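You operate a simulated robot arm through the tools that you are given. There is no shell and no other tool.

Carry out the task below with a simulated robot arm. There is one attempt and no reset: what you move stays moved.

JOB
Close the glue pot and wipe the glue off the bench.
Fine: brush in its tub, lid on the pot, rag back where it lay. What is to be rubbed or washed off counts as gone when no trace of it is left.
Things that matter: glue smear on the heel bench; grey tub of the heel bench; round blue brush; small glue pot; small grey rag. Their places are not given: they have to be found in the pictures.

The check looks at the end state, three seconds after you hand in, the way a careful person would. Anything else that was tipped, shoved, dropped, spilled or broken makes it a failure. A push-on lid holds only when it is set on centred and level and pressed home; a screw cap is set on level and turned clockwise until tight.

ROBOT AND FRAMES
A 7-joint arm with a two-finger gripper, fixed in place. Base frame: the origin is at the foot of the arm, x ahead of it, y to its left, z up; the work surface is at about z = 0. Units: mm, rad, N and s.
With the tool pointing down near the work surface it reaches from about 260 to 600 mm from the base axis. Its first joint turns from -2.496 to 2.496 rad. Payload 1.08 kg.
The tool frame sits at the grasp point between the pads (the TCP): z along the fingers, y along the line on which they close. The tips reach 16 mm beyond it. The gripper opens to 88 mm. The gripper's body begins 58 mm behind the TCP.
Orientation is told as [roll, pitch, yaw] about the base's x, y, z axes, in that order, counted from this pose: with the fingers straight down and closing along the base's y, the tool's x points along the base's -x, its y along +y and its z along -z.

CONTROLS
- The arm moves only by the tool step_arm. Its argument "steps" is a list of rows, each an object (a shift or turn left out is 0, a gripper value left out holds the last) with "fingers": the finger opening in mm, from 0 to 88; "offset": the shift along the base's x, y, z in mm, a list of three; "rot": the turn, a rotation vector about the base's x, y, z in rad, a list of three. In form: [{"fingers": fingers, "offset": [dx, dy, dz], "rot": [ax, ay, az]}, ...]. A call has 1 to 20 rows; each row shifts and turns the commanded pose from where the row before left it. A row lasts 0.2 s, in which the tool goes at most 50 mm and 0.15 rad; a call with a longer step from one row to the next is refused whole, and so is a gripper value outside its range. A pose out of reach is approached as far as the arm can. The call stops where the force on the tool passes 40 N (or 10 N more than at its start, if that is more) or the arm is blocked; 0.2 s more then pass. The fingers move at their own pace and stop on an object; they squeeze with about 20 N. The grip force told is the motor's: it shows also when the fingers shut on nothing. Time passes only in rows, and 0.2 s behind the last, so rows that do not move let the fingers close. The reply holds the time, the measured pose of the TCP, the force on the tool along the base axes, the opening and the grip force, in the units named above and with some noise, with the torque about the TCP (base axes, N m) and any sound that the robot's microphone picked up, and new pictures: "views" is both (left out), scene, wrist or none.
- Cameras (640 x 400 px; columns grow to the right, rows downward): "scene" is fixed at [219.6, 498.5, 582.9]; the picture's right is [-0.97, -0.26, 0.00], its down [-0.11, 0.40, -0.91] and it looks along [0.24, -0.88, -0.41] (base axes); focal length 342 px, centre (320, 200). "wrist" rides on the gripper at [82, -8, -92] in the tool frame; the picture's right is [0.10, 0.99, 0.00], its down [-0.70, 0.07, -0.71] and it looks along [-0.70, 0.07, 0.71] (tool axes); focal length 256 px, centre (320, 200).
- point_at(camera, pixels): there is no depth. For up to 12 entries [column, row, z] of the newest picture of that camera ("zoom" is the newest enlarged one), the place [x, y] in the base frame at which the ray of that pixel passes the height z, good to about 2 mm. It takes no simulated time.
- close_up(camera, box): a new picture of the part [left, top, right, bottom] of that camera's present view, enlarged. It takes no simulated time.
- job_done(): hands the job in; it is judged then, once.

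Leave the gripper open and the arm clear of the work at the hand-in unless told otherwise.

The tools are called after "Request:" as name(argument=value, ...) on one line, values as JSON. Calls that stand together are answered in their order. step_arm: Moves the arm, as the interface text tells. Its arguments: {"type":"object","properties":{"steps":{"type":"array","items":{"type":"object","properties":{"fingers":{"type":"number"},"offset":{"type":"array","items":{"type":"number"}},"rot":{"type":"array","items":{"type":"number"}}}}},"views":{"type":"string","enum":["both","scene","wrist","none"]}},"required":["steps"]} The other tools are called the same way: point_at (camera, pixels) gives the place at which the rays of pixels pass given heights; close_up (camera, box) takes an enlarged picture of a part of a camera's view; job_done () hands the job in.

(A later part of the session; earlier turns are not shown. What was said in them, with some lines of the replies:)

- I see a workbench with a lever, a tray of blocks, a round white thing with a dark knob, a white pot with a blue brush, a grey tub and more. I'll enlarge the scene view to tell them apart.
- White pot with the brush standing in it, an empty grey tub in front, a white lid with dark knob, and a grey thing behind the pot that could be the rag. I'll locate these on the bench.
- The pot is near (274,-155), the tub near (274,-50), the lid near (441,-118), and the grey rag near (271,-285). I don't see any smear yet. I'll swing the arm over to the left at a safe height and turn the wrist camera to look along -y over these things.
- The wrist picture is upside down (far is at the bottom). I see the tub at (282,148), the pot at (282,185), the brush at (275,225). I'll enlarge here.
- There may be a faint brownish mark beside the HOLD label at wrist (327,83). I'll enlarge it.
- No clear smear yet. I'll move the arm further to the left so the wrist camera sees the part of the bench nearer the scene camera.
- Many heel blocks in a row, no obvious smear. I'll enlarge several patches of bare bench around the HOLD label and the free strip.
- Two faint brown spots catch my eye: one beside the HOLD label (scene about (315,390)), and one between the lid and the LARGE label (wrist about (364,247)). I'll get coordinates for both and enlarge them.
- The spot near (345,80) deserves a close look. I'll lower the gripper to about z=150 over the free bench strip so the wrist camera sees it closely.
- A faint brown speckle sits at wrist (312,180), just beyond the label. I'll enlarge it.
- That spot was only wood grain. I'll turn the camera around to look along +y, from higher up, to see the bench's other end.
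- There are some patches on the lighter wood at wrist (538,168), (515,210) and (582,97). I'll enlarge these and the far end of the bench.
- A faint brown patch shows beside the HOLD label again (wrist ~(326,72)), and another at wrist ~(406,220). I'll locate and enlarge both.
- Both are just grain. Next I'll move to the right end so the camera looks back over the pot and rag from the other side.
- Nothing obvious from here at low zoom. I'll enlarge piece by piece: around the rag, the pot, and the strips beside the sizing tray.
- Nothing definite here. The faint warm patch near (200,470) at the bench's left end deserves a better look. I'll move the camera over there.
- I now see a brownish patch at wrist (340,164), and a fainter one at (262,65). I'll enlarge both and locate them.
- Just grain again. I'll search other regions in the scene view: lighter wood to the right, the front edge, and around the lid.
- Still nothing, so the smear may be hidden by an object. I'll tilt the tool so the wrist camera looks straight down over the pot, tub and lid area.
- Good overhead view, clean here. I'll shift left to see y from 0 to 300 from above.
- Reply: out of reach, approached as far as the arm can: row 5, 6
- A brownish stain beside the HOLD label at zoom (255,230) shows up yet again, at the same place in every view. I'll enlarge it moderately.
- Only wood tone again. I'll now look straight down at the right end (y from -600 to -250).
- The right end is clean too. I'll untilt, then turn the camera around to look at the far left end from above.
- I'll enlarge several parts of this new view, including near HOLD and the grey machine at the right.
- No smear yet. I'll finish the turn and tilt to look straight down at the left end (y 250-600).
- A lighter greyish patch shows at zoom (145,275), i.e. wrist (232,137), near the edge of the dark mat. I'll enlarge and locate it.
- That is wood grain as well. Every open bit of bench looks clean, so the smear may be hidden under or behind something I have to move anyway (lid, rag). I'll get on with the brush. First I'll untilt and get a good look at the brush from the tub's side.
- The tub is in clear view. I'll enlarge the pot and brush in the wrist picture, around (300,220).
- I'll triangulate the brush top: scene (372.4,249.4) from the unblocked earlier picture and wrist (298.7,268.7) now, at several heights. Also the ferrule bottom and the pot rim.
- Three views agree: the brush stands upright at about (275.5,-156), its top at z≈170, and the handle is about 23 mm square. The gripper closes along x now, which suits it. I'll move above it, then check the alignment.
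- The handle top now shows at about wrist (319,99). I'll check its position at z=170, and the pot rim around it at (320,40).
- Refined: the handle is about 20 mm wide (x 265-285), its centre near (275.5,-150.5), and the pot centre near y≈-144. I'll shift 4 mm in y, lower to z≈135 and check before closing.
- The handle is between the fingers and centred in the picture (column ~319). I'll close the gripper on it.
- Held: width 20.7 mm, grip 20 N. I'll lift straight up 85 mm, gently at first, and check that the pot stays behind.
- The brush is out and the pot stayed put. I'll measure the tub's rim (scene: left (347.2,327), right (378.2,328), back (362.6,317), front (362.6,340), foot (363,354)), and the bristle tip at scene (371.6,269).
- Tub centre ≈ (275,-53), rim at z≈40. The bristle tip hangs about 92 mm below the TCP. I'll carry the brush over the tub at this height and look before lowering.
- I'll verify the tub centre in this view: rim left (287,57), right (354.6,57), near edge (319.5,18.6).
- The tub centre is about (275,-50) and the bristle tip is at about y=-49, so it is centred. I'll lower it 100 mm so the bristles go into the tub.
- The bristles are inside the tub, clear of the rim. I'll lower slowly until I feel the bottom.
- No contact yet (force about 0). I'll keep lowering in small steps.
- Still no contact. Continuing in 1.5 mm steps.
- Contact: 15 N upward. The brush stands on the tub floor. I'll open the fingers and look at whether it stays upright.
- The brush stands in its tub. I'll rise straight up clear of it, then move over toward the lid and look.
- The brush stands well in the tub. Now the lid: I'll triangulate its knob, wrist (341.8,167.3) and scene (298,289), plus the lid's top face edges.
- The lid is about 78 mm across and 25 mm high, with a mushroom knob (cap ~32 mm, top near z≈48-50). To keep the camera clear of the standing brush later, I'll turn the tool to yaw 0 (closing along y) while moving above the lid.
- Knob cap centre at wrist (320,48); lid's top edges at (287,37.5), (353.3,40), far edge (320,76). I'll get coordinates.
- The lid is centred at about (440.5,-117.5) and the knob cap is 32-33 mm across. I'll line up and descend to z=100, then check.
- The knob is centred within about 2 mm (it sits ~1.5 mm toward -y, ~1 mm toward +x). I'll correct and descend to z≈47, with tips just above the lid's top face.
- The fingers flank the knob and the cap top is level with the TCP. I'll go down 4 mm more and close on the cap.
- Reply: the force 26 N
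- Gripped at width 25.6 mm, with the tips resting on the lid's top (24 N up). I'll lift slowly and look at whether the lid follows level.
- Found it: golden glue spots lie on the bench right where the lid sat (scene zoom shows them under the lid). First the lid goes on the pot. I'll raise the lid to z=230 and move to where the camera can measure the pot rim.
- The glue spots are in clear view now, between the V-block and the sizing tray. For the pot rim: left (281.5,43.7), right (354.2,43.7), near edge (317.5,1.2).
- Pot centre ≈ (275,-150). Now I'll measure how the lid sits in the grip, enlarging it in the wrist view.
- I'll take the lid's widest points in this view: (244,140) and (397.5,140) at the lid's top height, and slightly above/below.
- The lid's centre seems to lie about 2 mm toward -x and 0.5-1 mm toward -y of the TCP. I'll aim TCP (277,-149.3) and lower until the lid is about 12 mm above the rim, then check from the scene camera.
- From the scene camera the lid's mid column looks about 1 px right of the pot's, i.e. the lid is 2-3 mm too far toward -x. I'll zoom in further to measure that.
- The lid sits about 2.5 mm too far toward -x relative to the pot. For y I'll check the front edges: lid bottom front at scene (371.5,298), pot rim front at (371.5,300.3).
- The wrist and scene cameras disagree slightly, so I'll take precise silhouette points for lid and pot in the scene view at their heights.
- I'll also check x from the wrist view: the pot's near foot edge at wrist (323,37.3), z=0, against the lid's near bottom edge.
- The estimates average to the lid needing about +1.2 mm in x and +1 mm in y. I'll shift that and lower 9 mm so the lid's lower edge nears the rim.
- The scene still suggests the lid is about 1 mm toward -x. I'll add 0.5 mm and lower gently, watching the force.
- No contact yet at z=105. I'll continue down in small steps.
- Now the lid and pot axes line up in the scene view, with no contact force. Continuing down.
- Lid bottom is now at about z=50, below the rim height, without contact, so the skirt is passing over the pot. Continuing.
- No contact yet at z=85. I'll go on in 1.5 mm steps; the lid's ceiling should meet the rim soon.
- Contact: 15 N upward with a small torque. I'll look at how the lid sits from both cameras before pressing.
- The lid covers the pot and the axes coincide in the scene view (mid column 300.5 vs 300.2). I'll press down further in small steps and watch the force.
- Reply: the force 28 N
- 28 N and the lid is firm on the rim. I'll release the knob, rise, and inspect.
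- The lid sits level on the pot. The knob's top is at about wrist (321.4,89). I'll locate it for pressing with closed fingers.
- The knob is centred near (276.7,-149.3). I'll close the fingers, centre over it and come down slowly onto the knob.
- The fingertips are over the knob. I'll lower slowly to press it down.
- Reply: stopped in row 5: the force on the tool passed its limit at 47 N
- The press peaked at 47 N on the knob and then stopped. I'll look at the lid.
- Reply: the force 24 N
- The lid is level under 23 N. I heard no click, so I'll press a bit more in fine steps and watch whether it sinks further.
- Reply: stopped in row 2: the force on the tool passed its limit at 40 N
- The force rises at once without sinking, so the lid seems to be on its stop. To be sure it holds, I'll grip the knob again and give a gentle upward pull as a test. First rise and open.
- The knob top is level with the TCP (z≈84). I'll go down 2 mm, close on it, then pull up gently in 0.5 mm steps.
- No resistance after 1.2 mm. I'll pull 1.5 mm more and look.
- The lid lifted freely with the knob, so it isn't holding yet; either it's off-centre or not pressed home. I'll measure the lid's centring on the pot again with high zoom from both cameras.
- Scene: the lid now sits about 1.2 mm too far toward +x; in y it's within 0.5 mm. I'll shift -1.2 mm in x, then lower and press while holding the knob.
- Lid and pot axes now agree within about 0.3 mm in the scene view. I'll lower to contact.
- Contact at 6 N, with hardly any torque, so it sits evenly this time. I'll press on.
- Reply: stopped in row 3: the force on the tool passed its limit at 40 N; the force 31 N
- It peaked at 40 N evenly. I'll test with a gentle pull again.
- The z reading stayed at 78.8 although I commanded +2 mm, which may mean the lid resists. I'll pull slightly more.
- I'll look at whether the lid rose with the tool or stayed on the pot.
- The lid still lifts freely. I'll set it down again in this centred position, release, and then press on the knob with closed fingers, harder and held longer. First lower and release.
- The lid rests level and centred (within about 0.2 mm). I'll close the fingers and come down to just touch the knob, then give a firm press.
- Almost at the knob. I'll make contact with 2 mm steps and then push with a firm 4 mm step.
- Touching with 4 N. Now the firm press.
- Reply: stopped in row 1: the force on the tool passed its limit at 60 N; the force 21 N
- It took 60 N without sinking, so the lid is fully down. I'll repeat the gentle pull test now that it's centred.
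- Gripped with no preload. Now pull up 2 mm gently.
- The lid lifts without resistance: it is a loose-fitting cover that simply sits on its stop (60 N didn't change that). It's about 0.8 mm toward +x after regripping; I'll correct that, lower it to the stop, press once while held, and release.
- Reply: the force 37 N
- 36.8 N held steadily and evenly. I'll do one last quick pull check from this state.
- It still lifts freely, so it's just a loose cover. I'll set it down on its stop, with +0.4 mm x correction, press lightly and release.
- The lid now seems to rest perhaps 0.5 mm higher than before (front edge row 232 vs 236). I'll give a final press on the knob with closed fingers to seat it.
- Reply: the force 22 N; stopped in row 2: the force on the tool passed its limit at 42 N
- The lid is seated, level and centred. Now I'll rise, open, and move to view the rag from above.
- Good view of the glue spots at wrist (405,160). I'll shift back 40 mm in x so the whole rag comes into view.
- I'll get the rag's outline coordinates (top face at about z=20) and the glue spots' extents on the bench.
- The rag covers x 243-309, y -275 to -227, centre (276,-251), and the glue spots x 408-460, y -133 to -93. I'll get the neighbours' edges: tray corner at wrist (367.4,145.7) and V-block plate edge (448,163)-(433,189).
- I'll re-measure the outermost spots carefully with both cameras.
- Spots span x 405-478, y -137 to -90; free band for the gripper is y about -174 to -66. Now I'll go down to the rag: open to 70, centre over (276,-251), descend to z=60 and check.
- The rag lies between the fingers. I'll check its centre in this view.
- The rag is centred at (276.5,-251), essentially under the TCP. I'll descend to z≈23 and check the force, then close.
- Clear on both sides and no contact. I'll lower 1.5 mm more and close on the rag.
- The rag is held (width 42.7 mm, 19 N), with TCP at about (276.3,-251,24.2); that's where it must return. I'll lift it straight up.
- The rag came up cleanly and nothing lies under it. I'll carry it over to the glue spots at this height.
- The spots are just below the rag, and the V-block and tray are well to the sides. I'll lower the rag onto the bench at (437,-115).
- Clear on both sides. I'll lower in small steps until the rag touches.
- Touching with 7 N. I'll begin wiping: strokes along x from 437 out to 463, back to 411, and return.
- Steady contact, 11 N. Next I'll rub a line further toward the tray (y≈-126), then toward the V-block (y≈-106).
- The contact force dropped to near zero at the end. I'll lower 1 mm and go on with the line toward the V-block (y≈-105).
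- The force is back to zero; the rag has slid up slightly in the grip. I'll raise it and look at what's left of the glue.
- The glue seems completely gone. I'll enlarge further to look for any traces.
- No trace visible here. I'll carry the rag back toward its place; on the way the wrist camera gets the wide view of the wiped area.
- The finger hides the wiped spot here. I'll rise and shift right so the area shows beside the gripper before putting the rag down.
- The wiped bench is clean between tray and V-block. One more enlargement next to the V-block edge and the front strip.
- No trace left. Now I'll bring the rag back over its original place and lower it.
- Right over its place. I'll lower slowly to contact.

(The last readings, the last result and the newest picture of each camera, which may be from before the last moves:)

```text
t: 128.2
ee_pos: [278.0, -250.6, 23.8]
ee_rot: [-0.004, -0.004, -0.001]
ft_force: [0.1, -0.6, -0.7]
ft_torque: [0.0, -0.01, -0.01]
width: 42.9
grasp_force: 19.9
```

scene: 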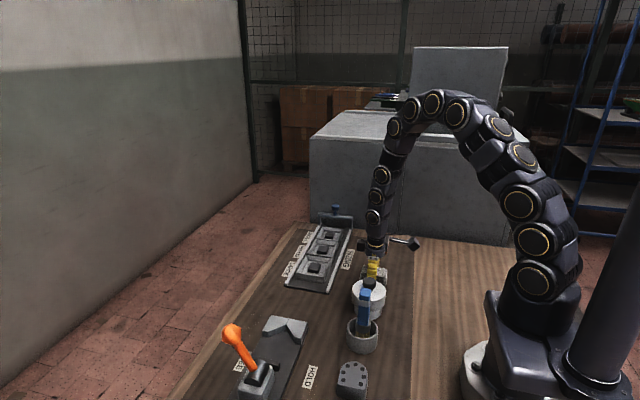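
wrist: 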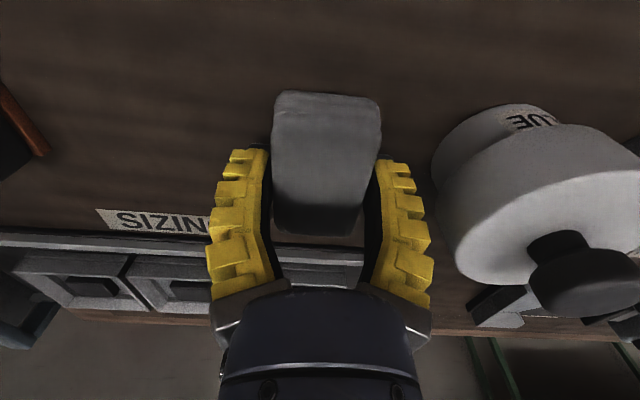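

Request:
step_arm(steps=[{"offset": [0, 0, -0.8]}, {"offset": [0, 0, -0.6]}, {}], views="none")

```text
t: 129.0
ee_pos: [276.2, -251.4, 22.4]
ee_rot: [-0.003, -0.003, 0.0]
ft_force: [0.2, -0.5, -0.3]
ft_torque: [0.02, -0.02, 0.04]
width: 42.9
grasp_force: 19.6
```

Request:
step_arm(steps=[{"offset": [0, 0, -0.6]}, {"offset": [0, 0, -0.6]}, {}], views="none")

```text
t: 129.8
ee_pos: [276.8, -250.6, 22.6]
ee_rot: [-0.004, -0.003, -0.002]
ft_force: [-4.0, 2.5, 11.8]
ft_torque: [0.01, 0.19, -0.03]
width: 43.2
grasp_force: 20.2
```

Contact: 12 N, the rag rests on the bench. I'll ease off 0.6 mm, open the fingers gently to 72, and rise.

Request:
step_arm(steps=[{"offset": [0, 0, 0.6]}, {"fingers": 50}, {"fingers": 60}, {"fingers": 70}, {}, {"offset": [0, 0, 8]}, {"offset": [0, 0, 20]}, {"offset": [0, 0, 35]}, {"offset": [0, 0, 45]}, {"offset": [0, 0, 45]}, {"offset": [-14, -9, 45]}, {}])

Request:
close_up(camera="wrist", box=[260, 10, 420, 110])

Request:
close_up(camera="scene", box=[330, 250, 426, 330])

```text
t: 132.4
ee_pos: [264.8, -260.2, 220.8]
ee_rot: [-0.004, -0.004, -0.004]
ft_force: [-0.3, -0.3, -0.5]
ft_torque: [0.0, 0.01, 0.01]
width: 72.9
grasp_force: 1.9
```

scene: 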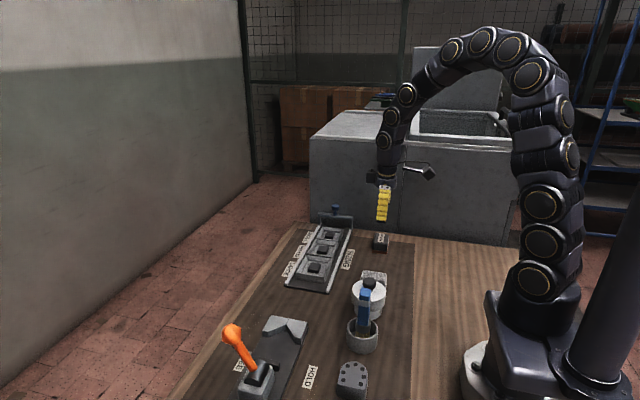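
wrist: 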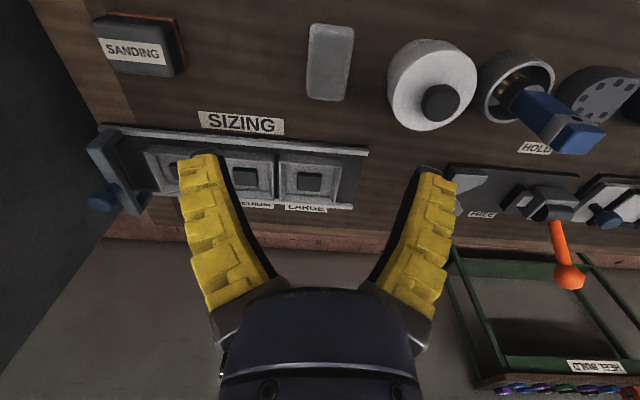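

```text
4.00 times, centred on (340, 60) of wrist
```

zoom: 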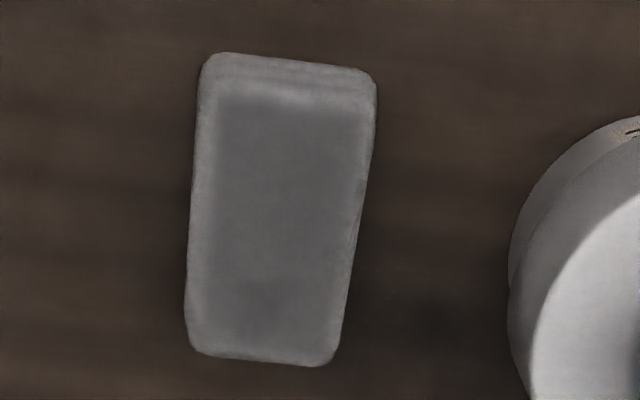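

```text
5.00 times, centred on (378, 290) of scene
```

zoom: 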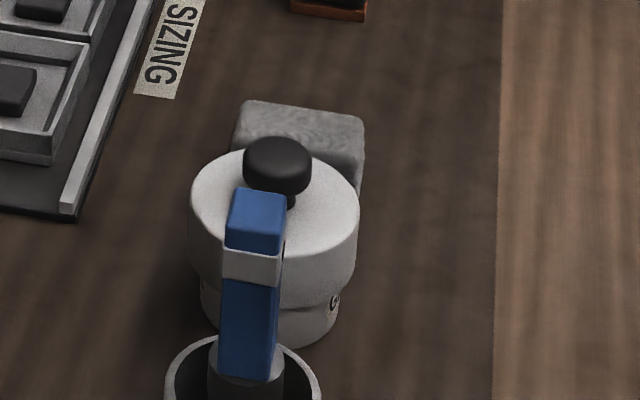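

The rag lies where it was: in the scene view its corners are at (362.6,270.6) and (386.6,273.6), earlier (363,270.5) and (386.8,273.8). I'll confirm with the wrist camera and check the tub, pot and wiped area once more.

Request:
point_at(camera="wrist", pixels=[[310.5, 31, 20], [352.7, 35, 20], [307, 95.5, 20], [344.5, 99.5, 20], [306.7, 60, 20], [352, 60, 20]])

Request:
close_up(camera="wrist", box=[360, 110, 480, 200])

Request:
close_up(camera="wrist", box=[370, 20, 610, 170])

Request:
close_up(camera="scene", box=[220, 220, 460, 400])

```text
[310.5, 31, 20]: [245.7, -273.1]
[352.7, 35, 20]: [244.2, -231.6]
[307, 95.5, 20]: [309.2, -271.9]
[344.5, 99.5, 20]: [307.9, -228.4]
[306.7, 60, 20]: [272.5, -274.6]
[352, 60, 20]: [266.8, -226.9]
```

```text
4.44 times, centred on (420, 155) of wrist
```

zoom: 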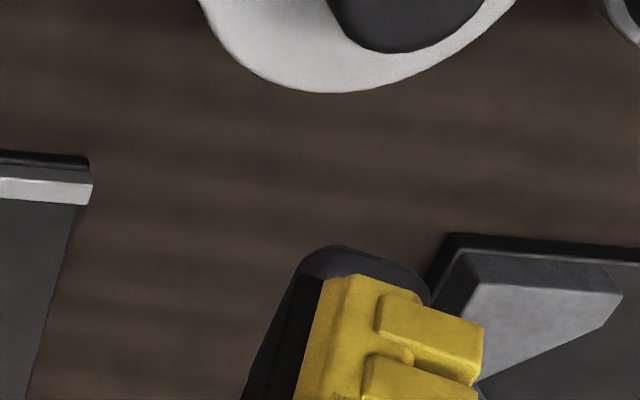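

```text
2.67 times, centred on (490, 95) of wrist
```

zoom: 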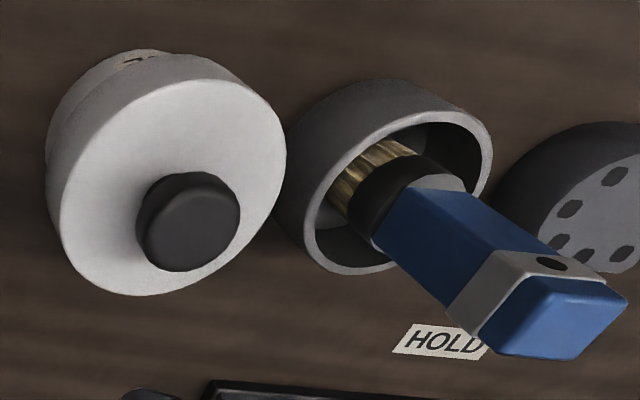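

```text
2.22 times, centred on (340, 310) of scene
```

zoom: 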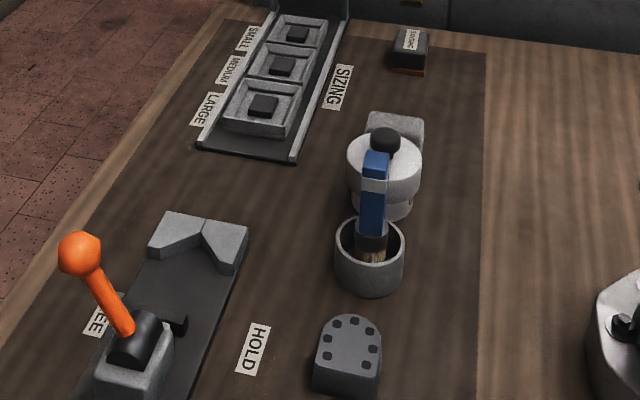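

Everything looks right. One last check that the lid sits fully down and level, in close-up.

Request:
close_up(camera="scene", box=[346, 294, 394, 324])

Request:
close_up(camera="scene", box=[346, 274, 394, 304])

Request:
close_up(camera="wrist", box=[380, 30, 492, 140])

```text
13.33 times, centred on (370, 309) of scene
```

zoom: 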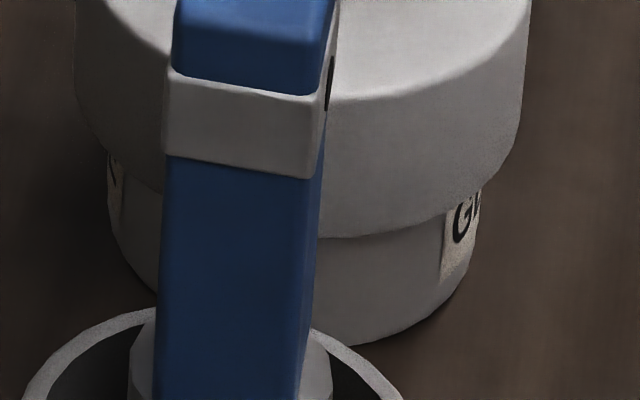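

```text
13.33 times, centred on (370, 289) of scene
```

zoom: 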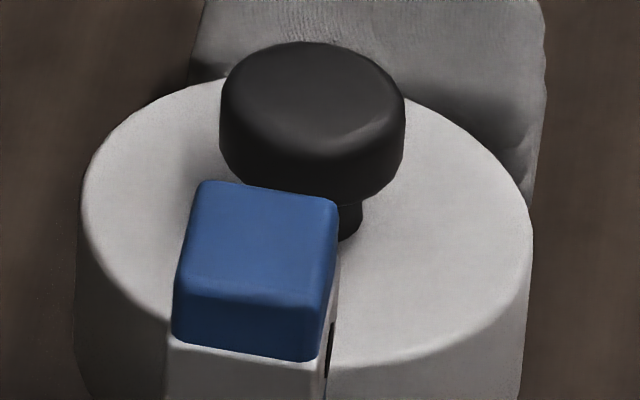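

```text
3.64 times, centred on (436, 85) of wrist
```

zoom: 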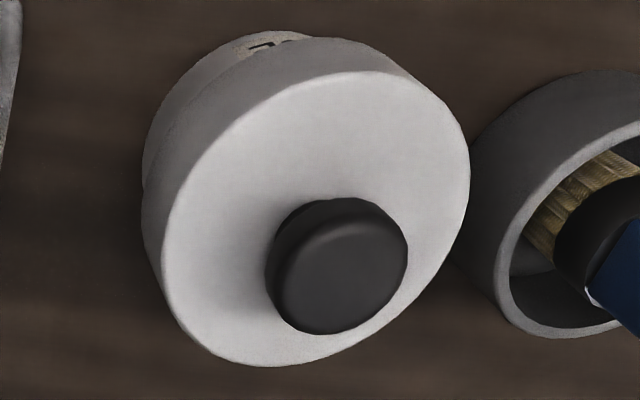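

The lid is fully down (front edge at row 239, lower than before), level and centred. I'll open the gripper fully and move the arm up and clear.

Request:
step_arm(steps=[{"offset": [0, 0, 40], "fingers": 88}, {"offset": [0, 0, 40]}, {"offset": [0, 0, 40]}, {"offset": [35, 5, 0]}, {"offset": [35, 5, 0]}, {"offset": [35, 5, 0]}, {"offset": [35, 5, 0]}, {"offset": [35, 5, 0]}, {}])

Request:
close_up(camera="scene", box=[220, 220, 460, 400])

```text
t: 134.4
ee_pos: [438.2, -235.5, 338.7]
ee_rot: [-0.003, -0.002, -0.002]
ft_force: [-0.9, 0.7, -0.1]
ft_torque: [0.03, -0.01, 0.0]
width: 87.9
grasp_force: 0.1
```

scene: 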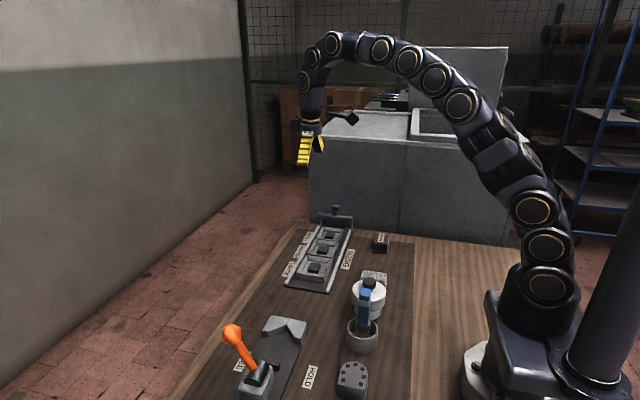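
wrist: 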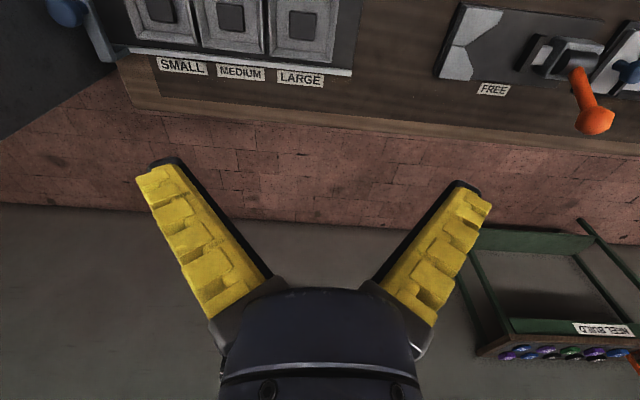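

```text
2.22 times, centred on (340, 310) of scene
```

zoom: 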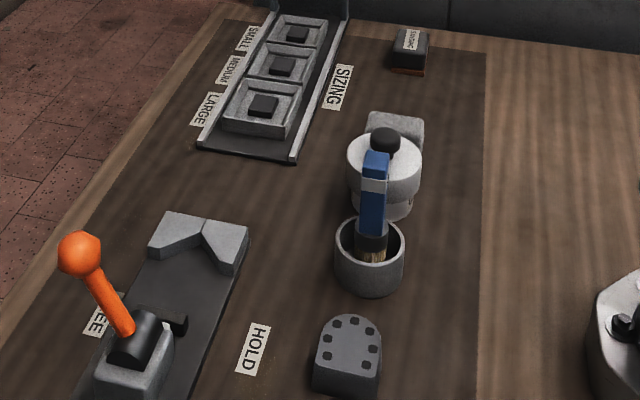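

The arm is clear and the gripper open. A last enlarged look at the wiped place (wrist about (395,40)) from this angle.

Request:
close_up(camera="wrist", box=[340, 0, 470, 80])

Request:
close_up(camera="scene", box=[262, 288, 326, 328])

```text
4.92 times, centred on (405, 40) of wrist
```

zoom: 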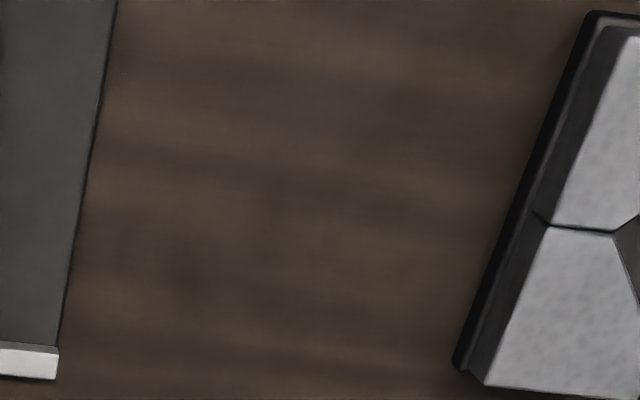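

```text
10.00 times, centred on (294, 308) of scene
```

zoom: 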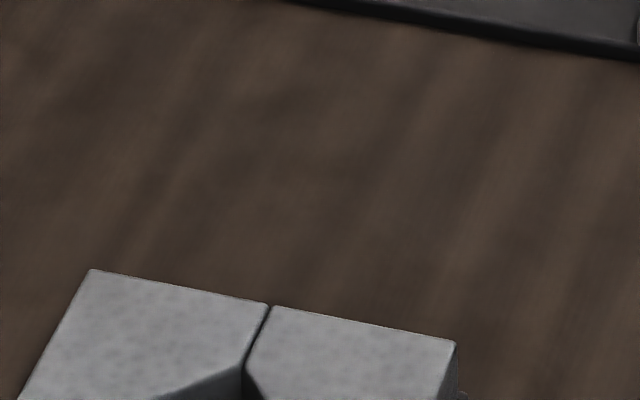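

The bench is clean, the brush stands in its tub, the lid sits on the pot, and the rag is back in its place. The gripper is open and clear, so I'm handing in.

Request:
job_done()

```text
The job is handed in.
```

The job is handed in: the pot has its lid on and I could see no glue left on the bench. One doubt remains: I can't confirm that the lid grips the pot.

- **Brush:** it stands upright in the grey tub.
- **Lid:** it is on the pot, level and centred to about 0.3 mm. In four pull tests it came up freely, and I never heard a click, even after pressing with up to 60 N. After the last test I pressed it down again with about 42 N. It then sat slightly lower than before, and I did not pull on it again.
- **Glue smear:** it was hidden under the lid's first resting place. I wiped it with the rag and saw no trace from either camera afterwards.
- **Rag:** it is back where it lay, to within about 1–2 mm.
- **Pot:** pressing the lid on may have shifted it by about half a millimetre. I saw nothing else moved or spilled.

The gripper is open and the arm is clear of the work.
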